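You operate a simulated robot arm through the tools that you are given. There is no shell and no other tool. Be economical: measure what you need, move in short steps, check, and stop when the job is done.

You are at the controls of a simulated robot arm. One attempt, no reset.

Task
Take the green wedge and put it on the middle shelf of the white shelf unit. Put the glass bottle on the left half of the long bench away on the top of the short bench. Take the tube on the left half of the long bench and put it away on the middle shelf of the white shelf unit. Take the yellow wedge on the left half of the long bench and put it away on the top shelf under the long bench. Take the light sensor on the left half of the long bench and put it away on the top of the side table. Put the soap bottle on the top of the short bench. Open the room door. The order is free. Set down upright: green wedge, glass bottle, tube, yellow wedge, light sensor, soap bottle.

It is judged by the outcome, as a careful person would: the job done as asked, and still so three seconds after it is handed in. It fails if anything else is knocked over, pushed out of place, dropped, spilled or broken.

Robot
A 7-joint arm with a three-finger gripper on a trunk, on a base that drives. Base frame: it is fixed to the floor where the robot stands at the start and does not move with it; the origin is under the middle of the robot, x ahead of it, y to its left, z up; the surface under the hand at the start is at about z = 0.903. Units: m, rad, N and s.
Its first joint turns from -2.897 to 2.897 rad. Places, roughly: glass bottle [0.75, 0, 1]; green wedge (11x6x12 cm) [0.6, -0.1, 0.5]; light sensor [1, -0.25, 1]; middle shelf of the white shelf unit [-1.3, -2.7, 0.8]; room door [-4.8, -2.5, 1]; soap bottle [0.75, -0.25, 1]; top of the short bench [-3, -2.7, 0.9]; top of the side table [-1.8, 1.3, 0.7]; top shelf under the long bench [0.6, -0.1, 0.4]; tube (3x3x12 cm) [0.6, 0, 1]; yellow wedge (11x6x12 cm) [0.8, 0, 0.9]. Payload 2.69 kg.
The TCP is the grasp point between the finger pads, 0.029 m short of the fingertips. In the tool frame z runs along the fingers and y along their closing line. Largest opening 0.12 m; the body of the gripper starts 0.078 m behind the TCP.
Orientation is that of the tool frame in the base frame, as a unit quaternion [x, y, z, w]. With the fingers straight down and closing along the base's y, the tool's x points along the base's -x, its y along +y and its z along -z.

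Tools
- The arm moves only by the tool send_rows. Its argument "plan" is a list of rows, each an object of numbers (a shift or turn left out is 0, a gripper value left out holds the last): "tx", "ty", "tz": the shift along the tool's x, y, z in m; "wx", "wy", "wz": the turn, a rotation vector about the tool's x, y, z in rad; "claw": the opening, from 0 (shut) to 1 (fully open). In form: [{"tx": .., "ty": .., "tz": .., "wx": .., "wy": .., "wz": .., "claw": ..}, ...]. A call has 1 to 8 rows; each row shifts and turns the commanded pose from where the row before left it, along the tool's axes as they then stand. Rows are played at 5 a second. More than 0.05 m and 0.15 rad between two rows, or a gripper value outside its range, and nothing of the call is played. Where a pose cannot be reached the arm comes as near as it can. A force on the tool above 40 N (or 10 N above the force at the start of the call, whichever is more), or a blocked arm, ends the call early, and 0.2 s more pass. Each finger halts on what it meets, pressing with about 37 N; the grip force reading is that of the motor and also rises with nothing between the fingers. The clock runs only during rows and for 0.2 s after the last one: add rows that do not move to give the fingers time. It gives the time, the measured TCP pose, the force on the tool (base axes), the opening and the grip force at its end, in the units of the frame above (readings bear some noise), with the torque about the TCP (base axes, N m) and any sound that the robot's microphone picked up.
- Cameras (640 x 400 px; columns grow to the right, rows downward): "scene" is now at [0.3202, 0.1323, 1.3317]; the picture's right is [-0.64, -0.77, 0.00], its down [-0.42, 0.35, -0.84] and it looks along [0.64, -0.54, -0.54] (base axes); focal length 241 px, centre (320, 200). "wrist" rides on the gripper at [0.063, 0, -0.104] in the tool frame; the picture's right is [0.00, 1.00, 0.00], its down [-0.83, 0.00, -0.56] and it looks along [-0.56, 0.00, 0.83] (tool axes); focal length 275 px, centre (320, 200).
- capture(camera): a new picture of that camera. The clock stands still meanwhile.
- slide_trunk(by): slides the trunk up (or, below 0, down) by that many m; the arm and the scene camera ride with it, the base frame stays. It gives what a move gives, with no picture.
- roll_base(legs): drives the robot by 1 to 6 legs, each [ahead, left, turn to the left] in m, m and rad, along the robot's own axes; the way and the turn of a leg run together, so that a leg with both is an arc; at most 1.5 m and 3.142 rad a leg. The arm and the cameras ride along, it lands a little off, and it stops where it bumps. It gives what a move gives.
- head_to(pan, tilt): turns the head with the scene camera to pan (to the left, within 2.496 rad either way) and tilt (down, from -0.506 to 1.204), counted from straight ahead of the robot. It gives what a move gives.
- pixel_to_xyz(camera, pixels): for up to 12 pixels [column, row] of the newest picture of that camera ("zoom" is the newest enlarged one), the place [x, y, z] in the base frame of the surface seen there, good to about 0.002 m, but the place of the scene camera against the robot may be out by one fixed shift of up to 0.018 m in any direction. The clock stands still meanwhile.
- inspect(camera, box): a new picture of the part [left, top, right, bottom] of that camera's present view, enlarged. The clock stands still meanwhile.
- finish_job(): hands the job in; it is judged then, once.

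Keep the steps short. Do not move on a guess: measure, check each grasp and each placing, and mend mistakes. In all there are 131 turns and 136 pictures (those below and enlarged ones count). Leave the gripper open and the arm clear of the work at the hand-in unless told otherwise, and finish with a single line.

The tools are called after "Call:" as a command line: name --argument value ..., lists and objects as JSON in quotes. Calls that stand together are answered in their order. send_rows: Moves the arm, as the interface text tells. Its arguments: {"type":"object","properties":{"plan":{"type":"array","items":{"type":"object","properties":{"tx":{"type":"number"},"ty":{"type":"number"},"tz":{"type":"number"},"wx":{"type":"number"},"wy":{"type":"number"},"wz":{"type":"number"},"claw":{"type":"number"}}}}},"required":["plan"]} The other tools are called the same way: slide_trunk (by) slides the trunk up or down; roll_base (legs) drives the base; head_to (pan, tilt) turns the head that bears the scene camera; capture (camera) takes a picture; pixel_to_xyz (camera, pixels) gives the place of the surface under pixels of a picture; inspect (camera, box) takes an enlarged picture of a part of a camera's view; finish_job () hands the job in.

At the start:

```text
t: 0.0
position: [0.5315, -0.1525, 1.1431]
ee_rot: [0.0, 1.0, 0.0, 0.0]
contact_force: [-0.4, 0.9, 0.4]
wrist_torque: [0.0, 0.02, 0.03]
grip_width: 0.12
gripper_force: 0.0
trunk travel left (down, up): [-0.3, 0.286]
robot x, y, heading: [0.001, 0.0004, -0.002]
head pan, tilt: [-0.696, 0.574]
```

scene: 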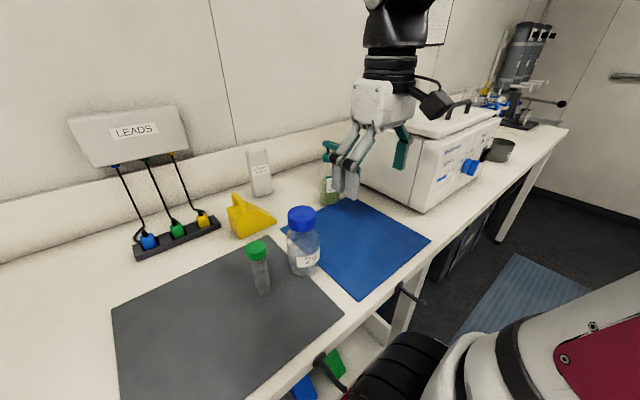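
wrist: 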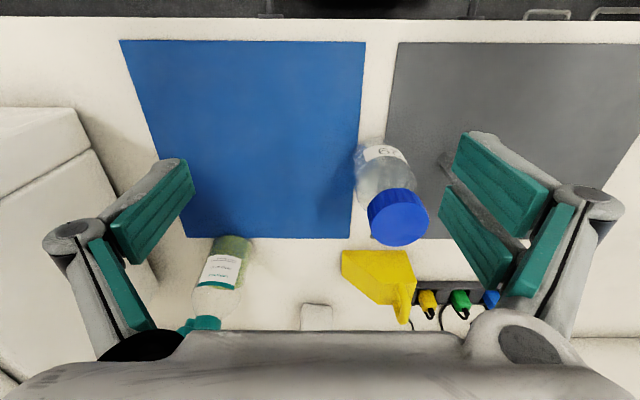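

I see the yellow wedge near (250,215), the tube at (258,265), the blue-capped glass bottle at (303,240), the light sensor at (259,172) and the soap bottle at (328,188). I'll measure them first.

Call:
pixel_to_xyz --camera "scene" --pixels '[[257, 247], [262, 285], [302, 214], [304, 262], [258, 152], [262, 185], [238, 200], [265, 218], [328, 195], [250, 235], [333, 365], [302, 385]]'

Call:
pixel_to_xyz --camera "wrist" --pixels '[[398, 215], [385, 152], [380, 270], [405, 290], [316, 318], [215, 275], [230, 245], [205, 322], [440, 160], [360, 265]]'

Call:
inspect --camera "scene" --box '[200, 120, 400, 300]'

```text
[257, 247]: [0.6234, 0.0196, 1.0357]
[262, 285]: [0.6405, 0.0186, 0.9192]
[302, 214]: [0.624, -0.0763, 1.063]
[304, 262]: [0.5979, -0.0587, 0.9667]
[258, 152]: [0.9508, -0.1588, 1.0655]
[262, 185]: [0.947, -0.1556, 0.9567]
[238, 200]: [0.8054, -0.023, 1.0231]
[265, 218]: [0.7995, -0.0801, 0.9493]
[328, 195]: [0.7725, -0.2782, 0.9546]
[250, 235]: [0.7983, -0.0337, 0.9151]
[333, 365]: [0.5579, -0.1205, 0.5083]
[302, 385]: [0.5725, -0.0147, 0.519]
```

```text
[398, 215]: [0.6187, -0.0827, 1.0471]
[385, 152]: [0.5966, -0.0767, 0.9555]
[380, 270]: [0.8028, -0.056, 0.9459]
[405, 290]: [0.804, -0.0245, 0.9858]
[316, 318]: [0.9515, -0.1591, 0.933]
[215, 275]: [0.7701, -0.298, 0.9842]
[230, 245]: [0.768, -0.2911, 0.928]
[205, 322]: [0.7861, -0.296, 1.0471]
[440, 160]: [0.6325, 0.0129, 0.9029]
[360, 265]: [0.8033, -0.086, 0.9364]
```

```text
2.22 times, centred on (300, 210) of scene
```

zoom: 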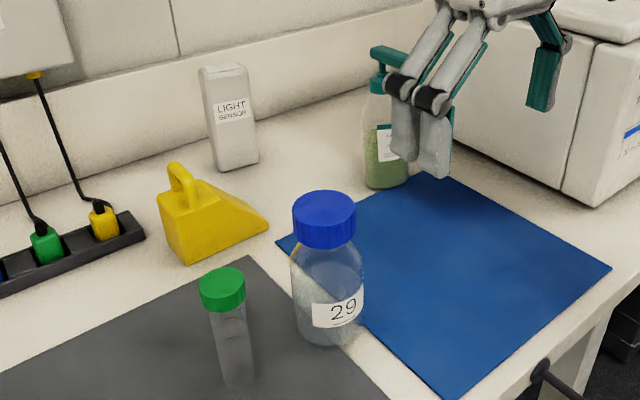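

The two cameras agree within about 1 cm. Before I pick anything up I'll look around the room, starting on the right.

Call:
head_to --pan -2.0 --tilt 0.35

Call:
capture --camera "scene"

Call:
head_to --pan 2.45 --tilt 0.4

Call:
capture --camera "scene"

Call:
head_to --pan -2.45 --tilt 0.3

Call:
capture --camera "scene"

```text
t: 1.5
position: [0.5303, -0.1526, 1.1428]
ee_rot: [0.0, 1.0, 0.0, 0.001]
contact_force: [-0.2, -0.3, -0.6]
wrist_torque: [0.02, -0.01, 0.01]
grip_width: 0.12
gripper_force: 0.0
trunk travel left (down, up): [-0.3, 0.286]
robot x, y, heading: [-0.0008, 0.0016, 0.001]
head pan, tilt: [-2.0, 0.351]
```

```text
132 pictures are left
```

scene: 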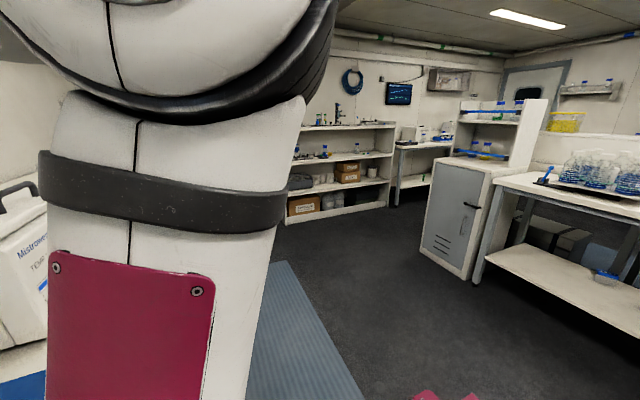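

```text
t: 5.0
position: [0.5315, -0.1527, 1.1425]
ee_rot: [0.001, 1.0, 0.0, 0.0]
contact_force: [-0.8, -0.1, -0.4]
wrist_torque: [-0.01, 0.01, 0.0]
grip_width: 0.1201
gripper_force: 0.0
trunk travel left (down, up): [-0.3, 0.286]
robot x, y, heading: [0.001, 0.005, -0.002]
head pan, tilt: [2.45, 0.4]
```

```text
131 pictures are left
```

scene: 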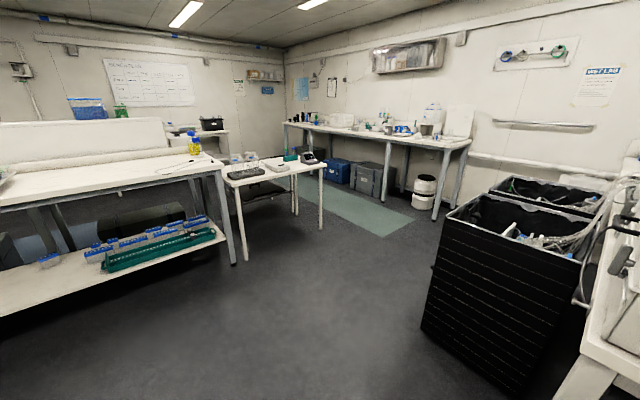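

```text
t: 8.9
position: [0.5312, -0.1548, 1.1435]
ee_rot: [0.0, 1.0, 0.0, 0.0]
contact_force: [-0.3, -0.4, 0.5]
wrist_torque: [-0.01, -0.02, 0.04]
grip_width: 0.1202
gripper_force: 0.2
trunk travel left (down, up): [-0.3, 0.286]
robot x, y, heading: [0.0006, -0.003, 0.005]
head pan, tilt: [-2.45, 0.3]
```

```text
130 pictures are left
```

scene: 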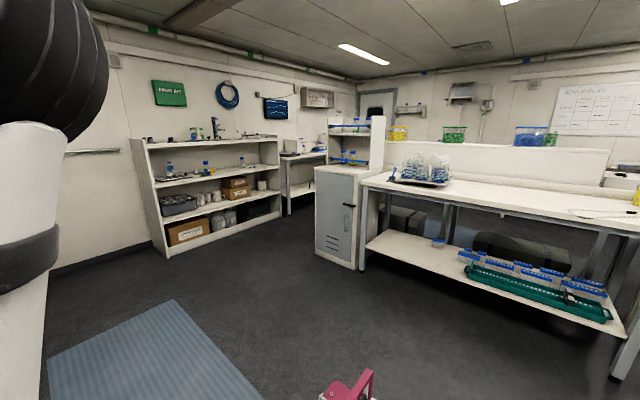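

The white shelf unit is at (215,190) with the short bench beyond it at (305,155). The door is behind them at (375,103). I'll measure these and zoom in on them.

Call:
pixel_to_xyz --camera "scene" --pixels '[[157, 188], [280, 167], [155, 142], [276, 137], [168, 254], [300, 157], [328, 270], [365, 190], [375, 115], [290, 213], [370, 268], [615, 375]]'

Call:
inspect --camera "scene" --box '[120, 80, 440, 280]'

Call:
head_to --pan 2.45 --tilt 0.4

Call:
inspect --camera "scene" --box '[140, 100, 460, 300]'

Call:
pixel_to_xyz --camera "zoom" --pixels '[[180, 152], [300, 145], [360, 125], [230, 130], [215, 315], [360, 255], [190, 325], [600, 240], [560, 440], [640, 250], [150, 75], [660, 120]]'

```text
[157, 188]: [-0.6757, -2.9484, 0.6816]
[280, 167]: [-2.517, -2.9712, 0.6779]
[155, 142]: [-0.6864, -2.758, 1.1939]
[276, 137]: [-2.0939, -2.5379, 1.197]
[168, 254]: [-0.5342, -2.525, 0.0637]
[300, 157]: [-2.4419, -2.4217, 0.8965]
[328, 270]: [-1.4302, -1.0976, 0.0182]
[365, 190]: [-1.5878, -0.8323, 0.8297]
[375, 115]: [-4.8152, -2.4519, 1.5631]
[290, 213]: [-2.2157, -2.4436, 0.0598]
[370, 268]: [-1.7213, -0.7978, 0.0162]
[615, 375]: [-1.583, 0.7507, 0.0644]
```

```text
2.00 times, centred on (280, 180) of scene
```

zoom: 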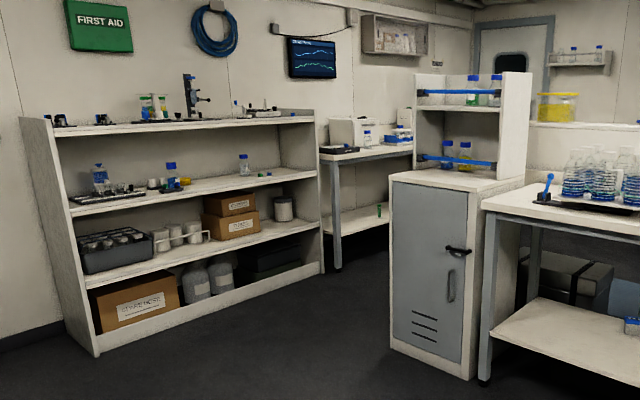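

```text
t: 12.8
position: [0.5319, -0.1538, 1.143]
ee_rot: [0.0, 1.0, 0.001, 0.001]
contact_force: [0.2, -0.5, 0.4]
wrist_torque: [0.01, -0.04, -0.01]
grip_width: 0.1199
gripper_force: 0.1
trunk travel left (down, up): [-0.3, 0.286]
robot x, y, heading: [0.0001, 0.0002, 0.001]
head pan, tilt: [2.45, 0.4]
```

```text
2.00 times, centred on (300, 200) of scene
```

zoom: 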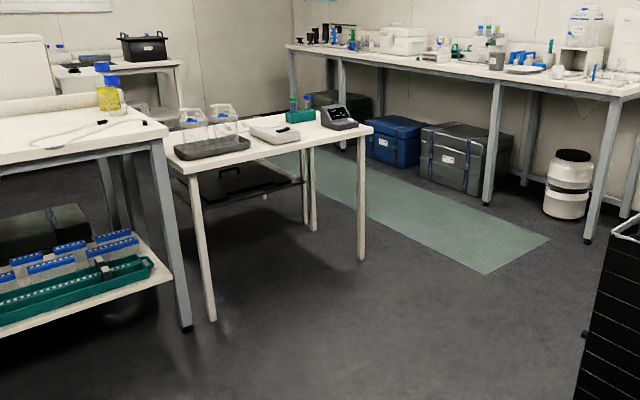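

```text
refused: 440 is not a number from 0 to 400
```

Call:
pixel_to_xyz --camera "zoom" --pixels '[[180, 152], [300, 145], [365, 128], [205, 158], [215, 315], [360, 258], [190, 325], [260, 150], [280, 120], [590, 235], [345, 110], [170, 132]]'

Call:
head_to --pan 0.0 --tilt 1.15

Call:
capture --camera "scene"

```text
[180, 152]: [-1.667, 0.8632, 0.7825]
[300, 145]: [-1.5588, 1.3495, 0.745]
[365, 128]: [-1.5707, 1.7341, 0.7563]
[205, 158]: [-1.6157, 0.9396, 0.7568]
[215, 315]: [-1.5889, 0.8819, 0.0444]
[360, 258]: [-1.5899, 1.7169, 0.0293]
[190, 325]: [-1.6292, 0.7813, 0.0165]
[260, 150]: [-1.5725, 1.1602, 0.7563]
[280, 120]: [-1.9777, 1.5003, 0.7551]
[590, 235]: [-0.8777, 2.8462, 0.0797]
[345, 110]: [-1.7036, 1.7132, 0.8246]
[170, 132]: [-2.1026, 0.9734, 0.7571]
```

```text
t: 15.0
position: [0.5314, -0.1524, 1.1419]
ee_rot: [0.0, 1.0, 0.0, 0.0]
contact_force: [0.2, 0.0, -0.8]
wrist_torque: [0.0, 0.01, 0.01]
grip_width: 0.1199
gripper_force: 0.0
trunk travel left (down, up): [-0.3, 0.286]
robot x, y, heading: [0.0036, 0.0005, -0.002]
head pan, tilt: [0.0, 1.15]
```

```text
127 pictures are left
```

scene: 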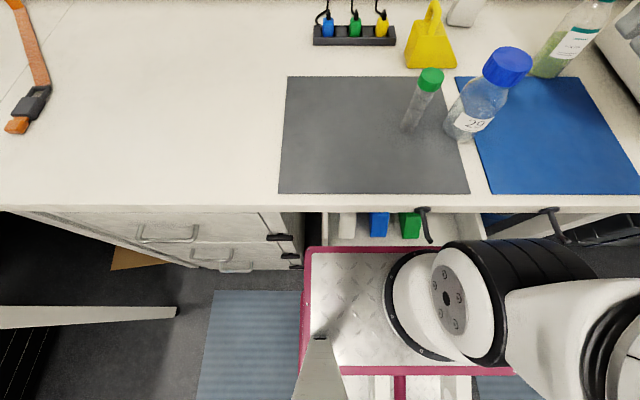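

Under the bench there's a shelf holding white, blue and green things, at about (345–410,225). I'll back off to see it from the front. The fingertips are at z≈1.11, which clears the bottle cap at 1.07.

Call:
inspect --camera "scene" --box '[240, 180, 640, 400]'

Call:
roll_base --legs '[[-0.7, 0, 0]]'

Call:
head_to --pan 0.0 --tilt 0.7

Call:
capture --camera "scene"

```text
1.60 times, centred on (440, 290) of scene
```

zoom: 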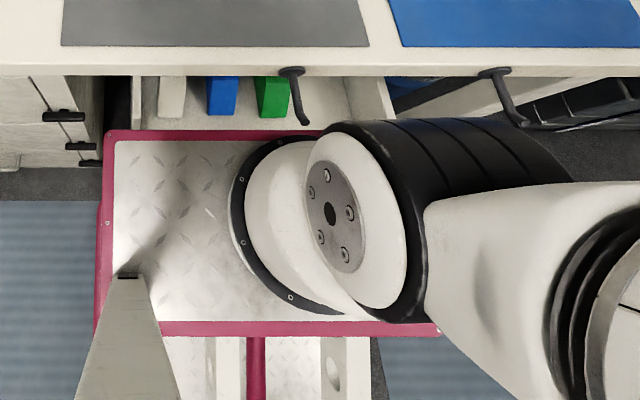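

```text
t: 18.9
position: [-0.186, -0.1524, 1.1427]
ee_rot: [-0.001, 1.0, 0.0, 0.0]
contact_force: [0.6, -0.2, -0.2]
wrist_torque: [-0.02, -0.04, 0.01]
grip_width: 0.1199
gripper_force: 0.0
trunk travel left (down, up): [-0.3, 0.286]
robot x, y, heading: [-0.7215, 0.0008, 0.005]
head pan, tilt: [0.0, 1.15]
```

```text
t: 19.8
position: [-0.1855, -0.1523, 1.142]
ee_rot: [-0.001, 1.0, 0.0, 0.0]
contact_force: [0.2, -0.4, 0.3]
wrist_torque: [0.0, 0.04, 0.02]
grip_width: 0.1199
gripper_force: 0.0
trunk travel left (down, up): [-0.3, 0.286]
robot x, y, heading: [-0.7176, -0.0012, 0.0]
head pan, tilt: [0.0, 0.7]
```

```text
125 pictures are left
```

scene: 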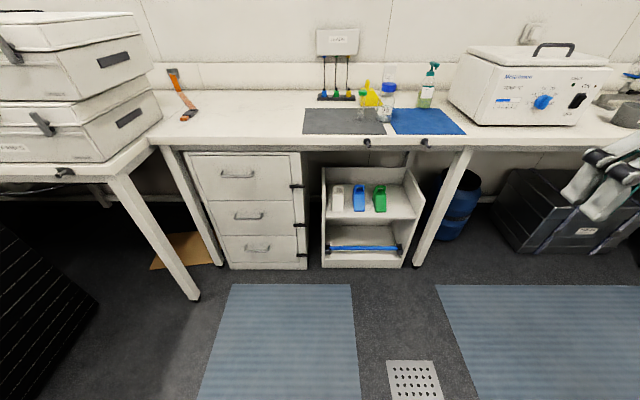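

Call:
inspect --camera "scene" --box '[290, 130, 450, 280]'

Call:
pixel_to_xyz --camera "scene" --pixels '[[323, 216], [414, 217], [380, 195], [380, 211], [360, 195], [336, 195], [322, 170], [408, 172], [400, 205], [324, 262], [370, 152], [427, 146]]'

```text
2.67 times, centred on (370, 205) of scene
```

zoom: 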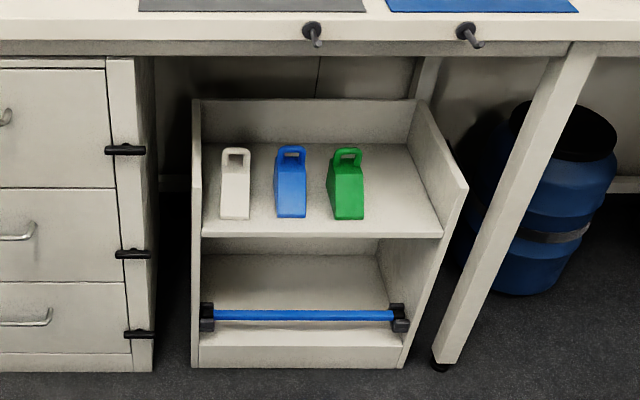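

```text
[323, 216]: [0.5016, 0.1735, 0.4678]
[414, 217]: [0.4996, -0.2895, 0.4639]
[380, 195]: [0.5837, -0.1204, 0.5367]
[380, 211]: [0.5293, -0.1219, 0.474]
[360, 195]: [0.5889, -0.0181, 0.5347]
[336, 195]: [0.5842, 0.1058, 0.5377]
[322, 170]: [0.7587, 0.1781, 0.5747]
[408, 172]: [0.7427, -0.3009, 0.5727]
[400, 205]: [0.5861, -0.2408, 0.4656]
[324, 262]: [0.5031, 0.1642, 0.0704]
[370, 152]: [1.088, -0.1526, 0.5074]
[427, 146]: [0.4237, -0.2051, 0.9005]
```

The under-bench shelf surface is at z≈0.465, with the white, blue and green wedges at its front edge. There's free room to the right of the green one. I'll start with the glass bottle: drive back with the hand lined up on it, then look with the wrist camera.

Call:
roll_base --legs '[[0.72, 0.075, 0]]'

Call:
send_rows --plan '[{"tx": -0.03}, {"tx": -0.03}, {"tx": -0.02}]'

Call:
capture --camera "wrist"

```text
t: 23.8
position: [0.5346, -0.0739, 1.1438]
ee_rot: [-0.002, 1.0, -0.001, 0.0]
contact_force: [-0.7, 0.2, -0.5]
wrist_torque: [0.0, -0.02, -0.04]
grip_width: 0.12
gripper_force: 0.0
trunk travel left (down, up): [-0.3, 0.286]
robot x, y, heading: [0.005, 0.0759, 0.002]
head pan, tilt: [0.0, 0.7]
```

```text
t: 24.6
position: [0.6181, -0.073, 1.1431]
ee_rot: [-0.003, 1.0, 0.0, 0.001]
contact_force: [0.6, -0.2, -0.4]
wrist_torque: [0.01, -0.01, -0.05]
grip_width: 0.1199
gripper_force: 0.1
trunk travel left (down, up): [-0.3, 0.286]
robot x, y, heading: [0.0003, 0.0769, 0.006]
head pan, tilt: [0.0, 0.7]
```

```text
123 pictures are left
```

wrist: 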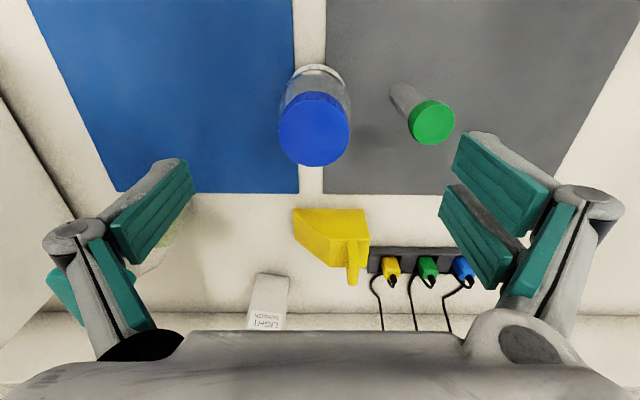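

Call:
pixel_to_xyz --camera "wrist" --pixels '[[314, 105], [314, 150], [285, 130], [345, 130], [316, 70], [432, 112], [433, 138], [270, 310], [335, 220], [355, 270], [330, 250], [388, 252]]'

```text
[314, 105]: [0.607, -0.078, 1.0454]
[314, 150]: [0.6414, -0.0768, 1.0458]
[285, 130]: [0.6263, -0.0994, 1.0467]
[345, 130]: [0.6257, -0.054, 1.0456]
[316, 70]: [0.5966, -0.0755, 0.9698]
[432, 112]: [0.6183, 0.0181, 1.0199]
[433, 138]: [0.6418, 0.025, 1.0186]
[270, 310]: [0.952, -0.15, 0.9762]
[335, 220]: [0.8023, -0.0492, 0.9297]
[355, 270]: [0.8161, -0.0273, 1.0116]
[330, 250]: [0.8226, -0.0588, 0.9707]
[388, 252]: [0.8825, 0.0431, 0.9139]
```

From the wrist camera the cap centre is (0.626,−0.077) and its top is at z=1.046. I'll narrow the claw to clear the tube, go down to z≈1.031 and close on the cap.

Call:
send_rows --plan '[{"tx": -0.008, "ty": -0.004, "claw": 0.72}, {"tz": 0.04}, {"tz": 0.04}, {"tz": 0.031}, {}, {"claw": 0.0}, {}, {}]'

Call:
capture --camera "wrist"

```text
t: 26.4
position: [0.6259, -0.0788, 1.0306]
ee_rot: [-0.003, 1.0, 0.0, -0.001]
contact_force: [1.0, 1.1, 4.0]
wrist_torque: [-0.05, -0.11, 0.04]
grip_width: 0.0515
gripper_force: 36.6
trunk travel left (down, up): [-0.3, 0.286]
robot x, y, heading: [0.0009, 0.0722, 0.002]
head pan, tilt: [0.0, 0.7]
```

```text
122 pictures are left
```

wrist: 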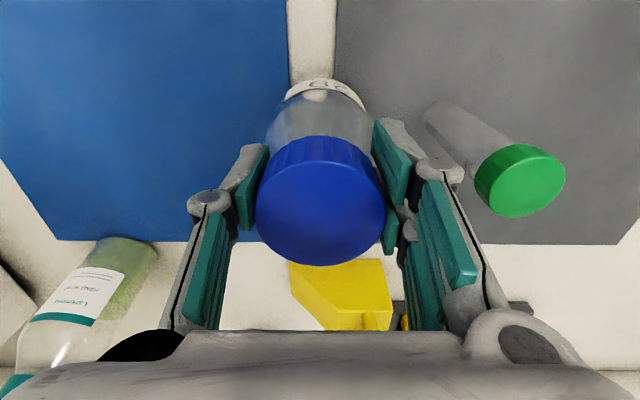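

The bottle is held at a 0.0515 grip. I'll raise it with the trunk, back off, go right, turn to face −y, then look along the aisle before going further.

Call:
slide_trunk --by 0.13

Call:
roll_base --legs '[[-0.6, 0, 0], [0, -1.5, 0], [0, 0, -1.57]]'

Call:
head_to --pan -1.3 --tilt 0.5

Call:
capture --camera "scene"

Call:
capture --camera "wrist"

```text
t: 28.0
position: [0.6244, -0.0793, 1.1615]
ee_rot: [-0.003, 1.0, 0.0, 0.0]
contact_force: [-0.8, 0.4, -3.9]
wrist_torque: [0.02, 0.04, -0.01]
grip_width: 0.0514
gripper_force: 36.9
trunk travel left (down, up): [-0.43, 0.156]
robot x, y, heading: [0.0063, 0.0722, 0.007]
head pan, tilt: [0.0, 0.7]
```

```text
t: 42.0
position: [-0.696, -2.0267, 1.1624]
ee_rot: [0.686, 0.728, -0.001, 0.0]
contact_force: [0.1, 0.4, -3.4]
wrist_torque: [0.02, -0.03, -0.01]
grip_width: 0.0515
gripper_force: 37.0
trunk travel left (down, up): [-0.43, 0.156]
robot x, y, heading: [-0.5767, -1.3972, -1.509]
head pan, tilt: [0.0, 0.7]
```

```text
t: 43.4
position: [-0.6958, -2.027, 1.1619]
ee_rot: [0.686, 0.728, 0.0, 0.0]
contact_force: [-0.2, -0.4, -4.1]
wrist_torque: [0.03, 0.0, 0.01]
grip_width: 0.0512
gripper_force: 36.3
trunk travel left (down, up): [-0.43, 0.156]
robot x, y, heading: [-0.576, -1.3992, -1.517]
head pan, tilt: [-1.3, 0.499]
```

```text
121 pictures are left
```

scene: 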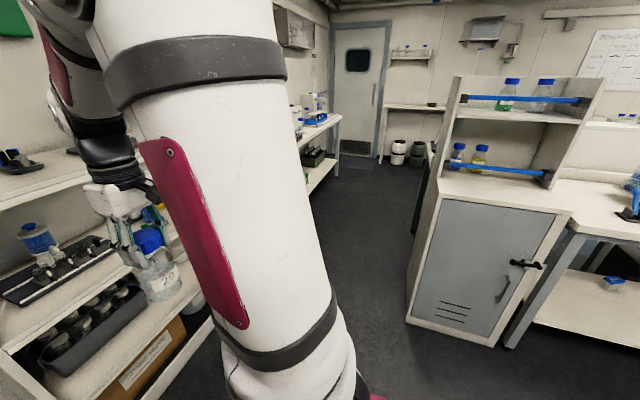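

```text
120 pictures are left
```

wrist: 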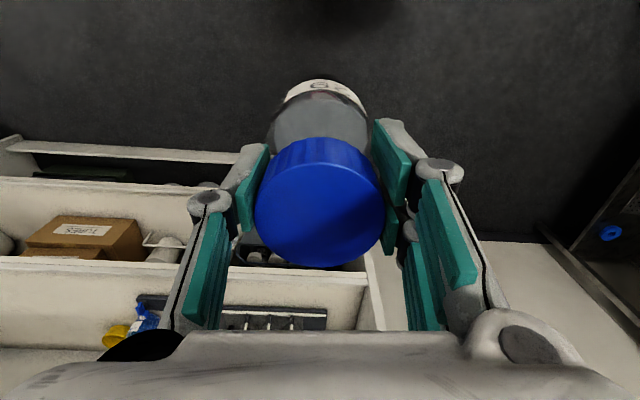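

Call:
pixel_to_xyz --camera "scene" --pixels '[[408, 318], [415, 225], [495, 345], [338, 118], [336, 172], [305, 190], [375, 95], [382, 160], [330, 155], [330, 95], [388, 105], [430, 150]]'

Call:
inspect --camera "scene" --box '[280, 10, 480, 200]'

```text
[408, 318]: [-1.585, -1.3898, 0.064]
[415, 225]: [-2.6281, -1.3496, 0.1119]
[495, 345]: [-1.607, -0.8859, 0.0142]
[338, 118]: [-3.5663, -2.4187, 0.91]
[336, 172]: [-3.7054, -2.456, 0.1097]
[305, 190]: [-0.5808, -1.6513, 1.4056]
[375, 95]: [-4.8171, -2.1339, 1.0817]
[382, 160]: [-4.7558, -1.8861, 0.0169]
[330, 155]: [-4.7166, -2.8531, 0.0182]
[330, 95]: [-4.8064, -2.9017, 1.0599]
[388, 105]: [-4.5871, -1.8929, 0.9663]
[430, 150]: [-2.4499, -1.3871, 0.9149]
```

```text
2.11 times, centred on (380, 105) of scene
```

zoom: 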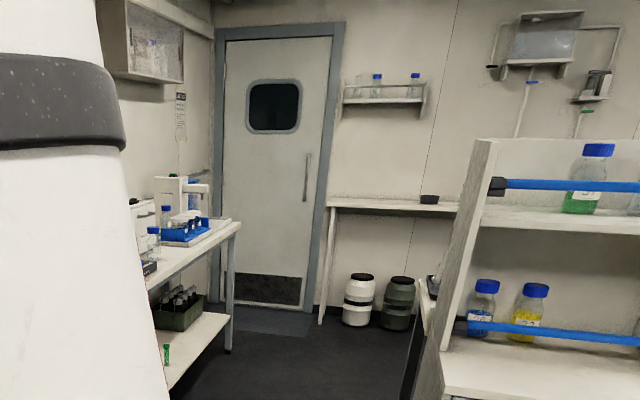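

The aisle between the cabinet side (y≈−1.39) and the shelf unit (y≈−2.5) is about 1.1 m wide. Before I drive in I'll measure the base footprint.

Call:
head_to --pan 0.3 --tilt 1.2

Call:
capture --camera "scene"

Call:
head_to --pan 2.45 --tilt 1.2

Call:
capture --camera "scene"

```text
t: 45.1
position: [-0.695, -2.0273, 1.1627]
ee_rot: [0.686, 0.728, 0.0, 0.0]
contact_force: [-0.9, 0.0, -3.6]
wrist_torque: [0.06, -0.02, 0.03]
grip_width: 0.0513
gripper_force: 37.6
trunk travel left (down, up): [-0.43, 0.156]
robot x, y, heading: [-0.5749, -1.403, -1.514]
head pan, tilt: [0.3, 1.201]
```

```text
118 pictures are left
```

scene: 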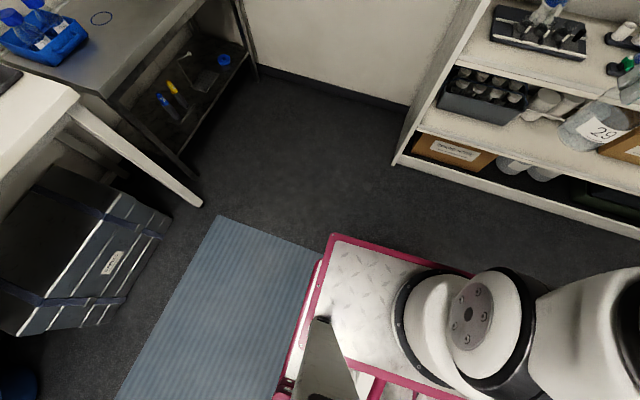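

```text
t: 47.1
position: [-0.6956, -2.0275, 1.1632]
ee_rot: [0.686, 0.728, 0.0, 0.001]
contact_force: [-0.9, 0.0, -4.6]
wrist_torque: [0.04, 0.0, -0.04]
grip_width: 0.0509
gripper_force: 36.9
trunk travel left (down, up): [-0.43, 0.156]
robot x, y, heading: [-0.5774, -1.401, -1.512]
head pan, tilt: [2.45, 1.201]
```

```text
117 pictures are left
```

scene: 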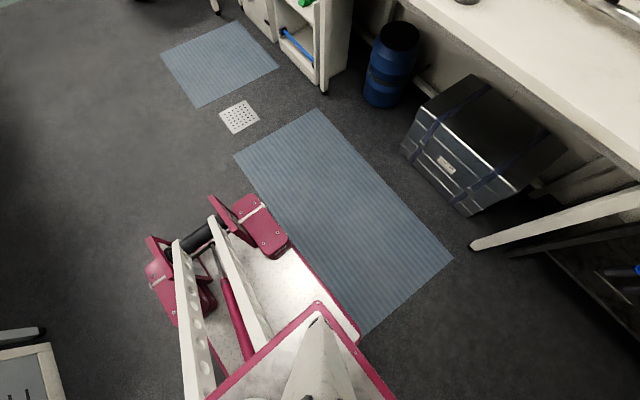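

Call:
pixel_to_xyz --camera "scene" --pixels '[[150, 238], [212, 198], [285, 245], [357, 340], [320, 305], [155, 280]]'

Call:
head_to --pan 0.3 --tilt 1.2

Call:
inspect --camera "scene" --box '[0, 0, 640, 400]'

Call:
pixel_to_xyz --camera "zoom" --pixels '[[333, 236], [460, 272], [398, 163], [300, 330], [545, 25], [556, 128]]'

```text
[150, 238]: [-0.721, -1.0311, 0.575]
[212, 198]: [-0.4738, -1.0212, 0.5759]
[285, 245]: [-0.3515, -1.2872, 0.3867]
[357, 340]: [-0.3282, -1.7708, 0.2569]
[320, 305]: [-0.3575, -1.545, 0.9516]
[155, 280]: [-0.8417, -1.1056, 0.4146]
```

```text
t: 49.2
position: [-0.6958, -2.027, 1.1621]
ee_rot: [0.686, 0.728, 0.0, 0.0]
contact_force: [0.4, 0.2, -3.4]
wrist_torque: [0.02, -0.01, 0.01]
grip_width: 0.0511
gripper_force: 36.9
trunk travel left (down, up): [-0.43, 0.156]
robot x, y, heading: [-0.5754, -1.3981, -1.507]
head pan, tilt: [0.3, 1.201]
```

```text
1.00 times, centred on (320, 200) of scene (not enlarged: the box is as wide or as high as the picture)
```

zoom: 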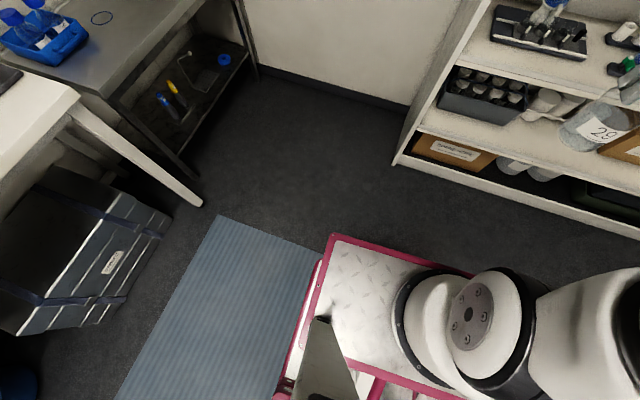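

```text
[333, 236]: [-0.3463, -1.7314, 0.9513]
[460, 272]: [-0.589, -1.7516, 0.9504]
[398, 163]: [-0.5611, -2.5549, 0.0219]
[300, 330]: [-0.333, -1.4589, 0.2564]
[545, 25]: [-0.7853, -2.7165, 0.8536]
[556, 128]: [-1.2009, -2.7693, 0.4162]
```

The base is about ±0.38 m long and ±0.27 m wide, so I'll take the aisle facing −x. I'll turn to −x here, shift left to y≈−1.9, and go in.

Call:
roll_base --legs '[[0, 0, -1.63], [0, 0.5, 0], [1.3, 0, 0]]'

Call:
head_to --pan 0.6 --tilt 0.4

Call:
capture --camera "scene"

```text
t: 62.4
position: [-2.5264, -1.7181, 1.1626]
ee_rot: [1.0, -0.009, 0.0, 0.0]
contact_force: [0.3, 0.1, -3.3]
wrist_torque: [-0.02, -0.04, 0.0]
grip_width: 0.0511
gripper_force: 37.6
trunk travel left (down, up): [-0.43, 0.156]
robot x, y, heading: [-1.9094, -1.8875, 3.123]
head pan, tilt: [0.3, 1.201]
```

```text
t: 63.5
position: [-2.5265, -1.7183, 1.1608]
ee_rot: [1.0, -0.01, 0.0, 0.0]
contact_force: [0.5, -0.3, -3.7]
wrist_torque: [0.01, -0.01, 0.0]
grip_width: 0.051
gripper_force: 36.5
trunk travel left (down, up): [-0.43, 0.156]
robot x, y, heading: [-1.9056, -1.8846, 3.122]
head pan, tilt: [0.6, 0.4]
```

```text
115 pictures are left
```

scene: 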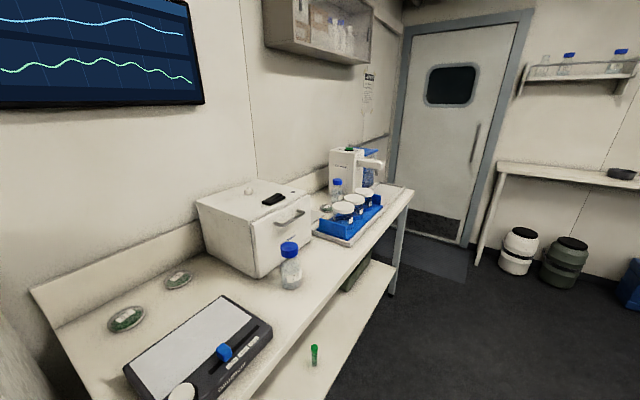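

Call:
pixel_to_xyz --camera "scene" --pixels '[[275, 305], [300, 310], [220, 280], [262, 355], [290, 285], [245, 265], [225, 300], [340, 240], [330, 265], [80, 330], [270, 328], [400, 195]]'

Call:
inspect --camera "scene" --box '[120, 170, 420, 400]'

```text
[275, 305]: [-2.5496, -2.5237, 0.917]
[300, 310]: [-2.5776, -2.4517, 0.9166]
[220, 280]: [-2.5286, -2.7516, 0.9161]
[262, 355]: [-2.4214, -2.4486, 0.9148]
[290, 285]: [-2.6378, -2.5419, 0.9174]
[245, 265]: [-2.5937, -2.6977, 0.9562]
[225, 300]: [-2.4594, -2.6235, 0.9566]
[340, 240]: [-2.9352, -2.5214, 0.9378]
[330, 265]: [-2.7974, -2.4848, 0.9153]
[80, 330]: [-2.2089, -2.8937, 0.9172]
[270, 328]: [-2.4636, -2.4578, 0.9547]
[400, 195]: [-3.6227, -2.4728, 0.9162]
```

```text
1.74 times, centred on (270, 285) of scene
```

zoom: 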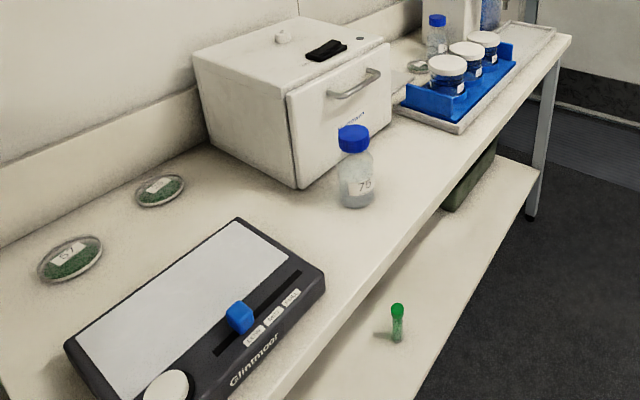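

There's a clear spot on the short bench between the balance (x>−2.46) and bottle 76 (x<−2.62), near y≈−2.5. I'll raise the load, go on to the open space at x≈−2.95 and turn left to face the bench.

Call:
slide_trunk --by 0.15

Call:
roll_base --legs '[[1.03, 0, 0], [0, 0, 1.59]]'

Call:
head_to --pan 0.5 --tilt 0.9

Call:
capture --camera "scene"

```text
t: 65.3
position: [-2.5262, -1.7178, 1.3113]
ee_rot: [1.0, -0.009, 0.001, 0.0]
contact_force: [-0.1, 0.1, -4.0]
wrist_torque: [-0.02, -0.03, -0.04]
grip_width: 0.0513
gripper_force: 37.4
trunk travel left (down, up): [-0.58, 0.006]
robot x, y, heading: [-1.9129, -1.885, 3.12]
head pan, tilt: [0.6, 0.4]
```

```text
t: 74.6
position: [-3.1167, -2.4524, 1.3123]
ee_rot: [0.717, 0.697, 0.0, 0.001]
contact_force: [0.6, -0.8, -4.1]
wrist_torque: [0.06, -0.02, -0.01]
grip_width: 0.0515
gripper_force: 37.5
trunk travel left (down, up): [-0.58, 0.006]
robot x, y, heading: [-2.9462, -1.8371, -1.592]
head pan, tilt: [0.6, 0.4]
```

```text
t: 75.5
position: [-3.1164, -2.452, 1.3124]
ee_rot: [0.716, 0.698, 0.0, 0.0]
contact_force: [0.7, 0.1, -3.8]
wrist_torque: [0.07, -0.04, 0.0]
grip_width: 0.0512
gripper_force: 37.2
trunk travel left (down, up): [-0.58, 0.006]
robot x, y, heading: [-2.9437, -1.8386, -1.596]
head pan, tilt: [0.499, 0.901]
```

```text
113 pictures are left
```

scene: 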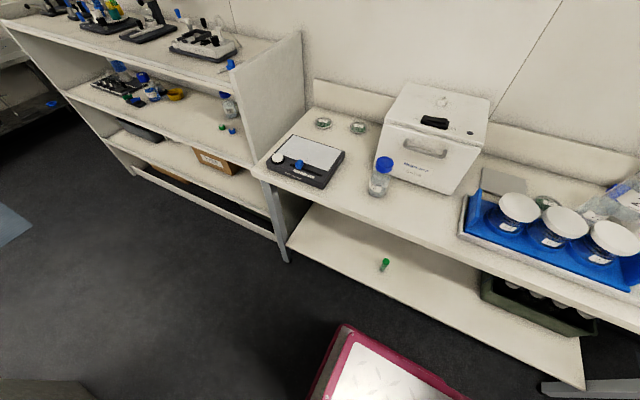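

Call:
pixel_to_xyz --camera "scene" --pixels '[[326, 186], [345, 153], [372, 192], [353, 180], [340, 197], [388, 175], [395, 195], [460, 190], [458, 228], [415, 215], [425, 200], [355, 195]]'

```text
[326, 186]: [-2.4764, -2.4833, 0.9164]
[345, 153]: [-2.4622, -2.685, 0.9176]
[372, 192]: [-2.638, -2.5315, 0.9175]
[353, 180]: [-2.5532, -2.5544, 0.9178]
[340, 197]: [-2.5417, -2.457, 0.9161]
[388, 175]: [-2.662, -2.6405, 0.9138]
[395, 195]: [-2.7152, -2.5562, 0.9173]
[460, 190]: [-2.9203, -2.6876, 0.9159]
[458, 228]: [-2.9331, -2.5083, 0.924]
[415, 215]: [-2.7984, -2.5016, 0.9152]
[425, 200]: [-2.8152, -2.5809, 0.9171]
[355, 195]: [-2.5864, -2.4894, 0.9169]
```

There's a wider gap in front of the white box, between bottle 76 (x≈−2.70) and the blue tray (x≈−2.92). I'll line the glass bottle up on (−2.79,−2.53), lower it partway and check with the wrist camera.

Call:
roll_base --legs '[[0.07, 0.33, 0.02]]'

Call:
slide_trunk --by -0.17

Call:
capture --camera "wrist"

Call:
capture --camera "scene"

```text
t: 77.7
position: [-2.7759, -2.5327, 1.3111]
ee_rot: [0.711, 0.703, 0.0, 0.0]
contact_force: [0.0, -1.0, -3.5]
wrist_torque: [0.08, 0.0, 0.02]
grip_width: 0.0512
gripper_force: 36.9
trunk travel left (down, up): [-0.58, 0.006]
robot x, y, heading: [-2.6125, -1.9151, -1.579]
head pan, tilt: [0.499, 0.901]
```

```text
t: 79.6
position: [-2.7765, -2.5313, 1.1417]
ee_rot: [0.711, 0.703, 0.001, 0.001]
contact_force: [0.2, 0.4, -3.9]
wrist_torque: [0.04, 0.01, -0.01]
grip_width: 0.0514
gripper_force: 37.1
trunk travel left (down, up): [-0.41, 0.176]
robot x, y, heading: [-2.6133, -1.9114, -1.58]
head pan, tilt: [0.499, 0.901]
```

```text
112 pictures are left
```

wrist: 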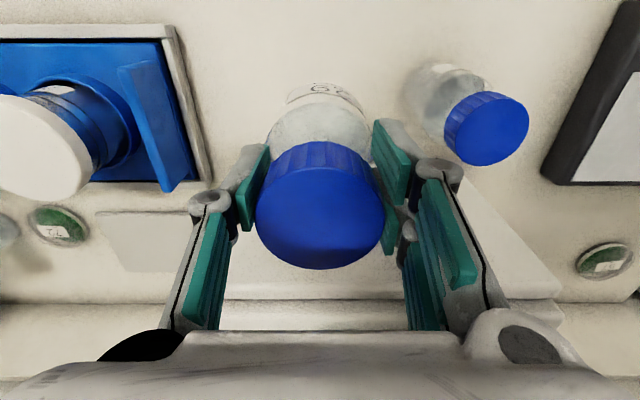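

```text
111 pictures are left
```

scene: 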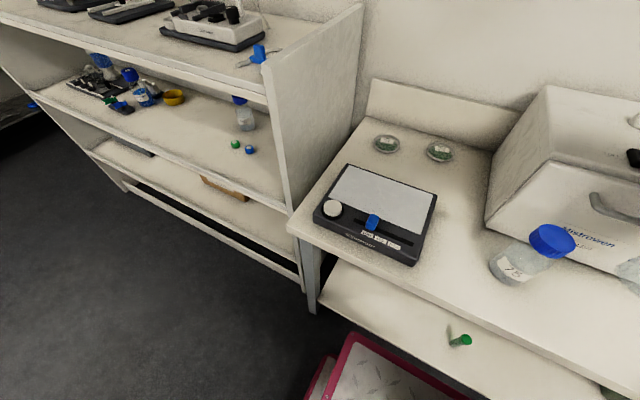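

The gap is good, so I'll shift 1.5 cm away from bottle 76. Then I'll lower by trunk to about 1 cm above the bench and finish with small rows, watching the force.

Call:
send_rows --plan '[{"ty": -0.015}]'

Call:
slide_trunk --by -0.1

Call:
send_rows --plan '[{"tz": 0.005}, {"tz": 0.003}, {"tz": 0.003}, {"tz": 0.002}, {"tz": 0.002}]'

```text
t: 80.0
position: [-2.7913, -2.5318, 1.143]
ee_rot: [0.71, 0.704, 0.001, -0.001]
contact_force: [-0.2, -0.6, -3.9]
wrist_torque: [0.03, 0.02, 0.03]
grip_width: 0.0514
gripper_force: 37.5
trunk travel left (down, up): [-0.41, 0.176]
robot x, y, heading: [-2.6149, -1.9137, -1.578]
head pan, tilt: [0.499, 0.901]
```

```text
t: 81.4
position: [-2.7906, -2.5329, 1.0413]
ee_rot: [0.711, 0.703, 0.001, 0.0]
contact_force: [-0.4, -0.5, -3.8]
wrist_torque: [0.02, -0.01, 0.02]
grip_width: 0.0515
gripper_force: 36.9
trunk travel left (down, up): [-0.31, 0.276]
robot x, y, heading: [-2.6109, -1.9128, -1.581]
head pan, tilt: [0.499, 0.901]
```

```text
t: 82.6
position: [-2.7912, -2.5333, 1.0274]
ee_rot: [0.71, 0.704, -0.001, -0.001]
contact_force: [3.2, 2.8, 17.2]
wrist_torque: [0.28, 0.17, -0.07]
grip_width: 0.0513
gripper_force: 37.2
trunk travel left (down, up): [-0.31, 0.276]
robot x, y, heading: [-2.6141, -1.9106, -1.579]
head pan, tilt: [0.499, 0.901]
```

The force went up to +17 N, so the bottle is standing on the bench. I'll open a little, rise straight up and check.

Call:
send_rows --plan '[{"tz": -0.001, "claw": 0.62}, {}, {}, {"tz": -0.02}, {"tz": -0.04}, {"tz": -0.05}]'

Call:
capture --camera "wrist"

```text
t: 84.0
position: [-2.7921, -2.5295, 1.1374]
ee_rot: [0.711, 0.703, 0.0, -0.001]
contact_force: [0.0, -0.5, 0.5]
wrist_torque: [0.01, -0.02, 0.02]
grip_width: 0.0745
gripper_force: 0.1
trunk travel left (down, up): [-0.31, 0.276]
robot x, y, heading: [-2.6141, -1.9178, -1.577]
head pan, tilt: [0.499, 0.901]
```

```text
110 pictures are left
```

wrist: 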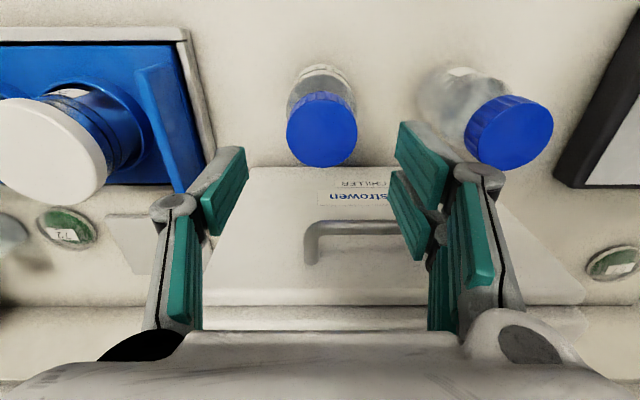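

The bottle stands upright in its spot. Now I'll raise the hand and go back along the same route to the long bench for the soap bottle.

Call:
slide_trunk --by 0.15

Call:
roll_base --legs '[[0, -0.35, 0], [0, 0, -1.57], [-1.5, 0, 0], [-0.9, 0, 0], [0, -1.3, 0], [0, 0, -3.14]]'

Call:
head_to --pan 0 --tilt 0.6

Call:
capture --camera "scene"

```text
t: 85.7
position: [-2.7903, -2.5321, 1.2873]
ee_rot: [0.711, 0.703, 0.001, 0.0]
contact_force: [-0.2, 0.3, 0.0]
wrist_torque: [0.0, 0.02, 0.04]
grip_width: 0.0745
gripper_force: 0.1
trunk travel left (down, up): [-0.46, 0.126]
robot x, y, heading: [-2.611, -1.9147, -1.58]
head pan, tilt: [0.499, 0.901]
```

```text
t: 116.6
position: [-0.028, -0.5989, 1.2874]
ee_rot: [-0.054, 0.999, 0.0, 0.0]
contact_force: [0.5, 0.0, -0.6]
wrist_torque: [0.02, -0.02, 0.01]
grip_width: 0.0743
gripper_force: 0.0
trunk travel left (down, up): [-0.46, 0.126]
robot x, y, heading: [-0.6582, -0.4942, 0.104]
head pan, tilt: [0.499, 0.901]
```

```text
t: 117.6
position: [-0.0265, -0.5988, 1.2878]
ee_rot: [-0.053, 0.999, 0.001, 0.0]
contact_force: [-0.6, -0.3, 0.5]
wrist_torque: [-0.02, 0.04, -0.02]
grip_width: 0.0741
gripper_force: 0.0
trunk travel left (down, up): [-0.46, 0.126]
robot x, y, heading: [-0.6608, -0.4901, 0.105]
head pan, tilt: [0.0, 0.6]
```

```text
109 pictures are left
```

scene: 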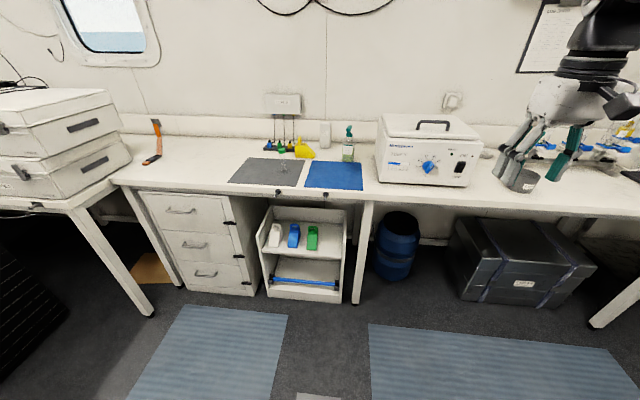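

Call:
roll_base --legs '[[0, 0, -0.105], [0, 0.38, 0], [0.67, 0, 0]]'

Call:
capture --camera "wrist"

Call:
head_to --pan -0.4 --tilt 0.75

Call:
capture --camera "scene"

```text
t: 123.8
position: [0.632, -0.3089, 1.2875]
ee_rot: [0.01, 1.0, 0.0, 0.0]
contact_force: [0.2, 0.1, 0.1]
wrist_torque: [0.02, -0.01, -0.03]
grip_width: 0.0741
gripper_force: 0.1
trunk travel left (down, up): [-0.46, 0.126]
robot x, y, heading: [0.0134, -0.1258, -0.015]
head pan, tilt: [0.0, 0.6]
```

```text
108 pictures are left
```

wrist: 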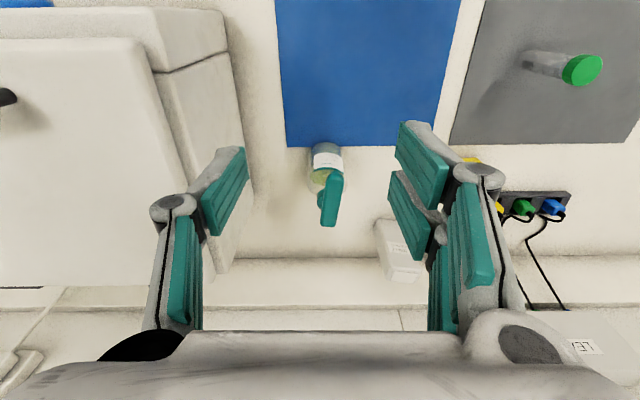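

```text
t: 124.7
position: [0.6331, -0.3075, 1.2875]
ee_rot: [0.01, 1.0, 0.0, 0.0]
contact_force: [-0.1, -0.1, -0.2]
wrist_torque: [-0.01, 0.01, 0.02]
grip_width: 0.0744
gripper_force: 0.1
trunk travel left (down, up): [-0.46, 0.126]
robot x, y, heading: [0.0147, -0.1263, -0.021]
head pan, tilt: [-0.4, 0.75]
```

```text
107 pictures are left
```

scene: 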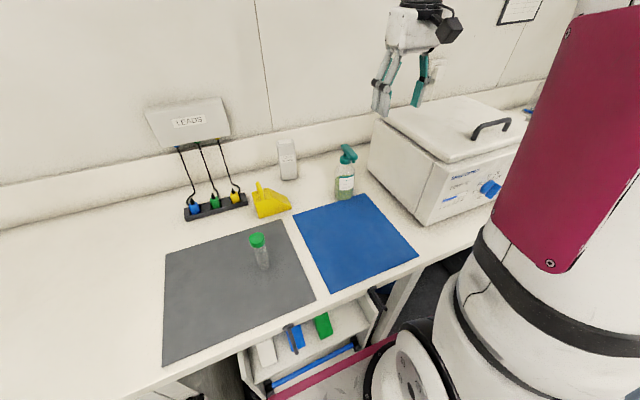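

Call:
inspect --camera "wrist" --box '[280, 120, 440, 290]'

Call:
pixel_to_xyz --camera "wrist" --pixels '[[334, 178], [328, 192], [328, 218], [322, 150], [327, 160], [318, 180], [220, 230], [325, 205]]'

Call:
inspect --camera "scene" --box '[310, 130, 390, 210]'

Call:
pixel_to_xyz --camera "scene" --pixels '[[347, 149], [346, 160], [345, 172], [344, 196], [338, 185], [353, 185], [372, 170]]'

```text
2.35 times, centred on (360, 205) of wrist
```

zoom: 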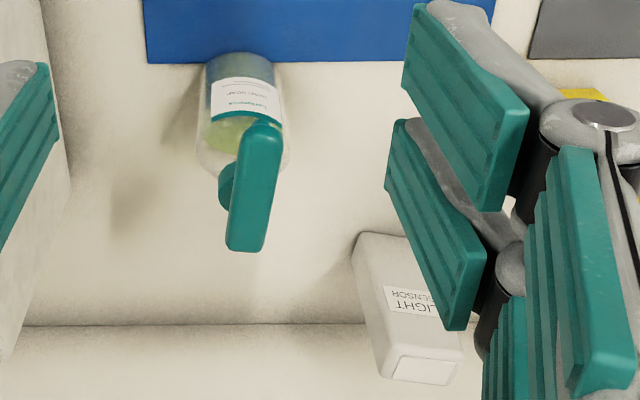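

```text
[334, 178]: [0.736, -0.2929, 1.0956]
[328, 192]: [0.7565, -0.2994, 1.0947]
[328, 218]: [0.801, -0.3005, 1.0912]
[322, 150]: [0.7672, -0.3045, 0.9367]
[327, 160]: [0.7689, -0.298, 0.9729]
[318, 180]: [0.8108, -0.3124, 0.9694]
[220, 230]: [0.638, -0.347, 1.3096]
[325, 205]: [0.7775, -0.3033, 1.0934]
```

```text
5.00 times, centred on (350, 170) of scene
```

zoom: 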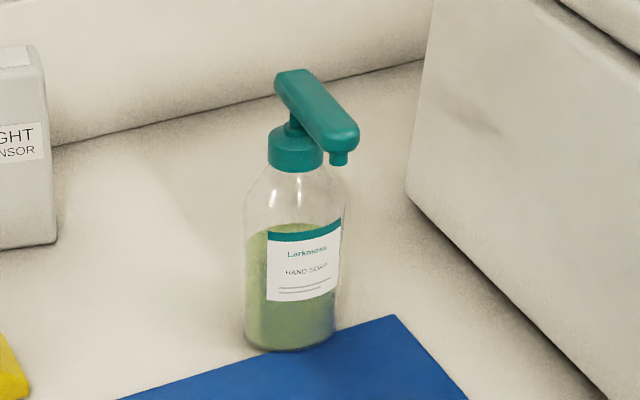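

```text
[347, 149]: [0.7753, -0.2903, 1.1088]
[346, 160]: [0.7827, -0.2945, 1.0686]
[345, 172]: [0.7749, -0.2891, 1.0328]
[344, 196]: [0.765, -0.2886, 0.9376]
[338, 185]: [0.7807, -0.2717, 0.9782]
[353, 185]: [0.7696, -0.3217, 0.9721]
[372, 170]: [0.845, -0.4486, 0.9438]
```

The pump spout runs along x (x 0.73–0.81, y≈−0.30) with its top at z=1.096. The collar is at z≈1.03–1.06. A straight-down grip closing along y fits the collar. I'll move above it and measure again.

Call:
send_rows --plan '[{"tx": -0.05, "ty": 0.006}, {"tx": -0.05}, {"tx": -0.05}, {"tz": 0.04}, {"tz": 0.04}]'

Call:
inspect --camera "wrist" --box '[200, 20, 440, 220]'

```text
refused: row 1 steps farther than a row can; nothing moved
```

```text
2.00 times, centred on (320, 120) of wrist
```

zoom: 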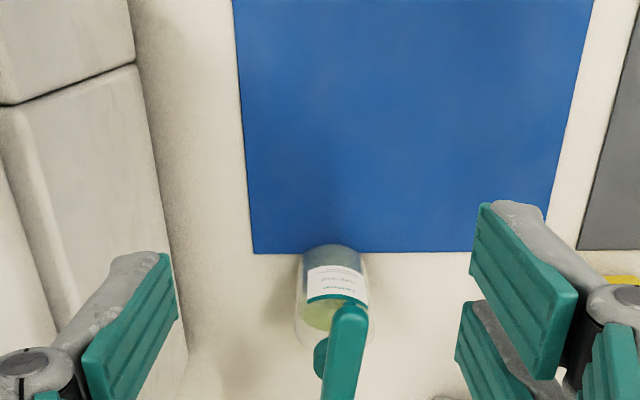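

Call:
send_rows --plan '[{"tx": -0.045, "ty": 0.006, "claw": 0.75}, {"tx": -0.045}, {"tx": -0.045}, {"tx": -0.022}, {"tz": 0.04}, {"tz": 0.04}]'

Call:
capture --camera "wrist"

```text
t: 126.1
position: [0.79, -0.3088, 1.2096]
ee_rot: [0.009, 1.0, 0.0, 0.0]
contact_force: [-0.2, -0.5, 0.5]
wrist_torque: [-0.01, -0.03, -0.02]
grip_width: 0.0901
gripper_force: 0.0
trunk travel left (down, up): [-0.46, 0.126]
robot x, y, heading: [0.0137, -0.1236, -0.018]
head pan, tilt: [-0.4, 0.75]
```

```text
103 pictures are left
```

wrist: 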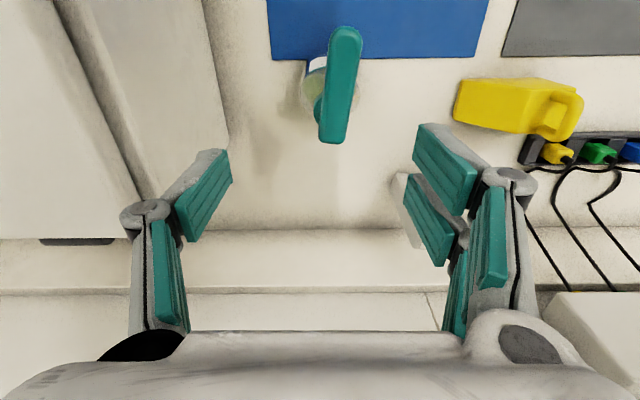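

Call:
pixel_to_xyz --camera "wrist" --pixels '[[345, 32], [331, 138], [338, 85], [317, 112], [316, 100], [302, 95], [310, 85], [318, 65], [330, 115], [415, 210]]'

Call:
inspect --camera "wrist" --box '[270, 10, 390, 160]'

```text
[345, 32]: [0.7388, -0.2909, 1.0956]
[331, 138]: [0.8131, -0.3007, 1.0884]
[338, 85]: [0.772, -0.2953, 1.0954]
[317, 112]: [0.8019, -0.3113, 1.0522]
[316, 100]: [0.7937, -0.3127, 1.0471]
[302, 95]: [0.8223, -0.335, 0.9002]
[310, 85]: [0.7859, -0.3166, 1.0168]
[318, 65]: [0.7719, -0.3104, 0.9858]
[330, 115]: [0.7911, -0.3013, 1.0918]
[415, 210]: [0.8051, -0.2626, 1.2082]
```

```text
2.67 times, centred on (330, 85) of wrist
```

zoom: 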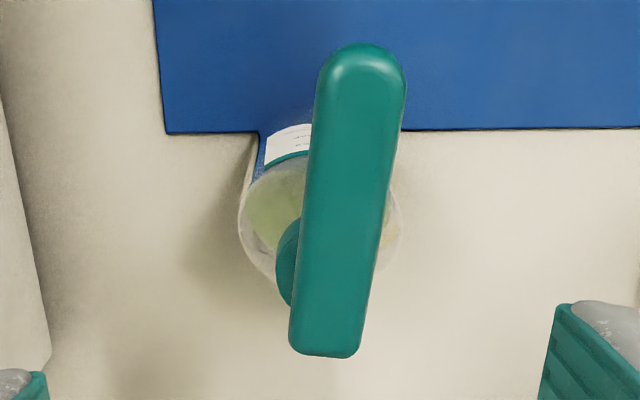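

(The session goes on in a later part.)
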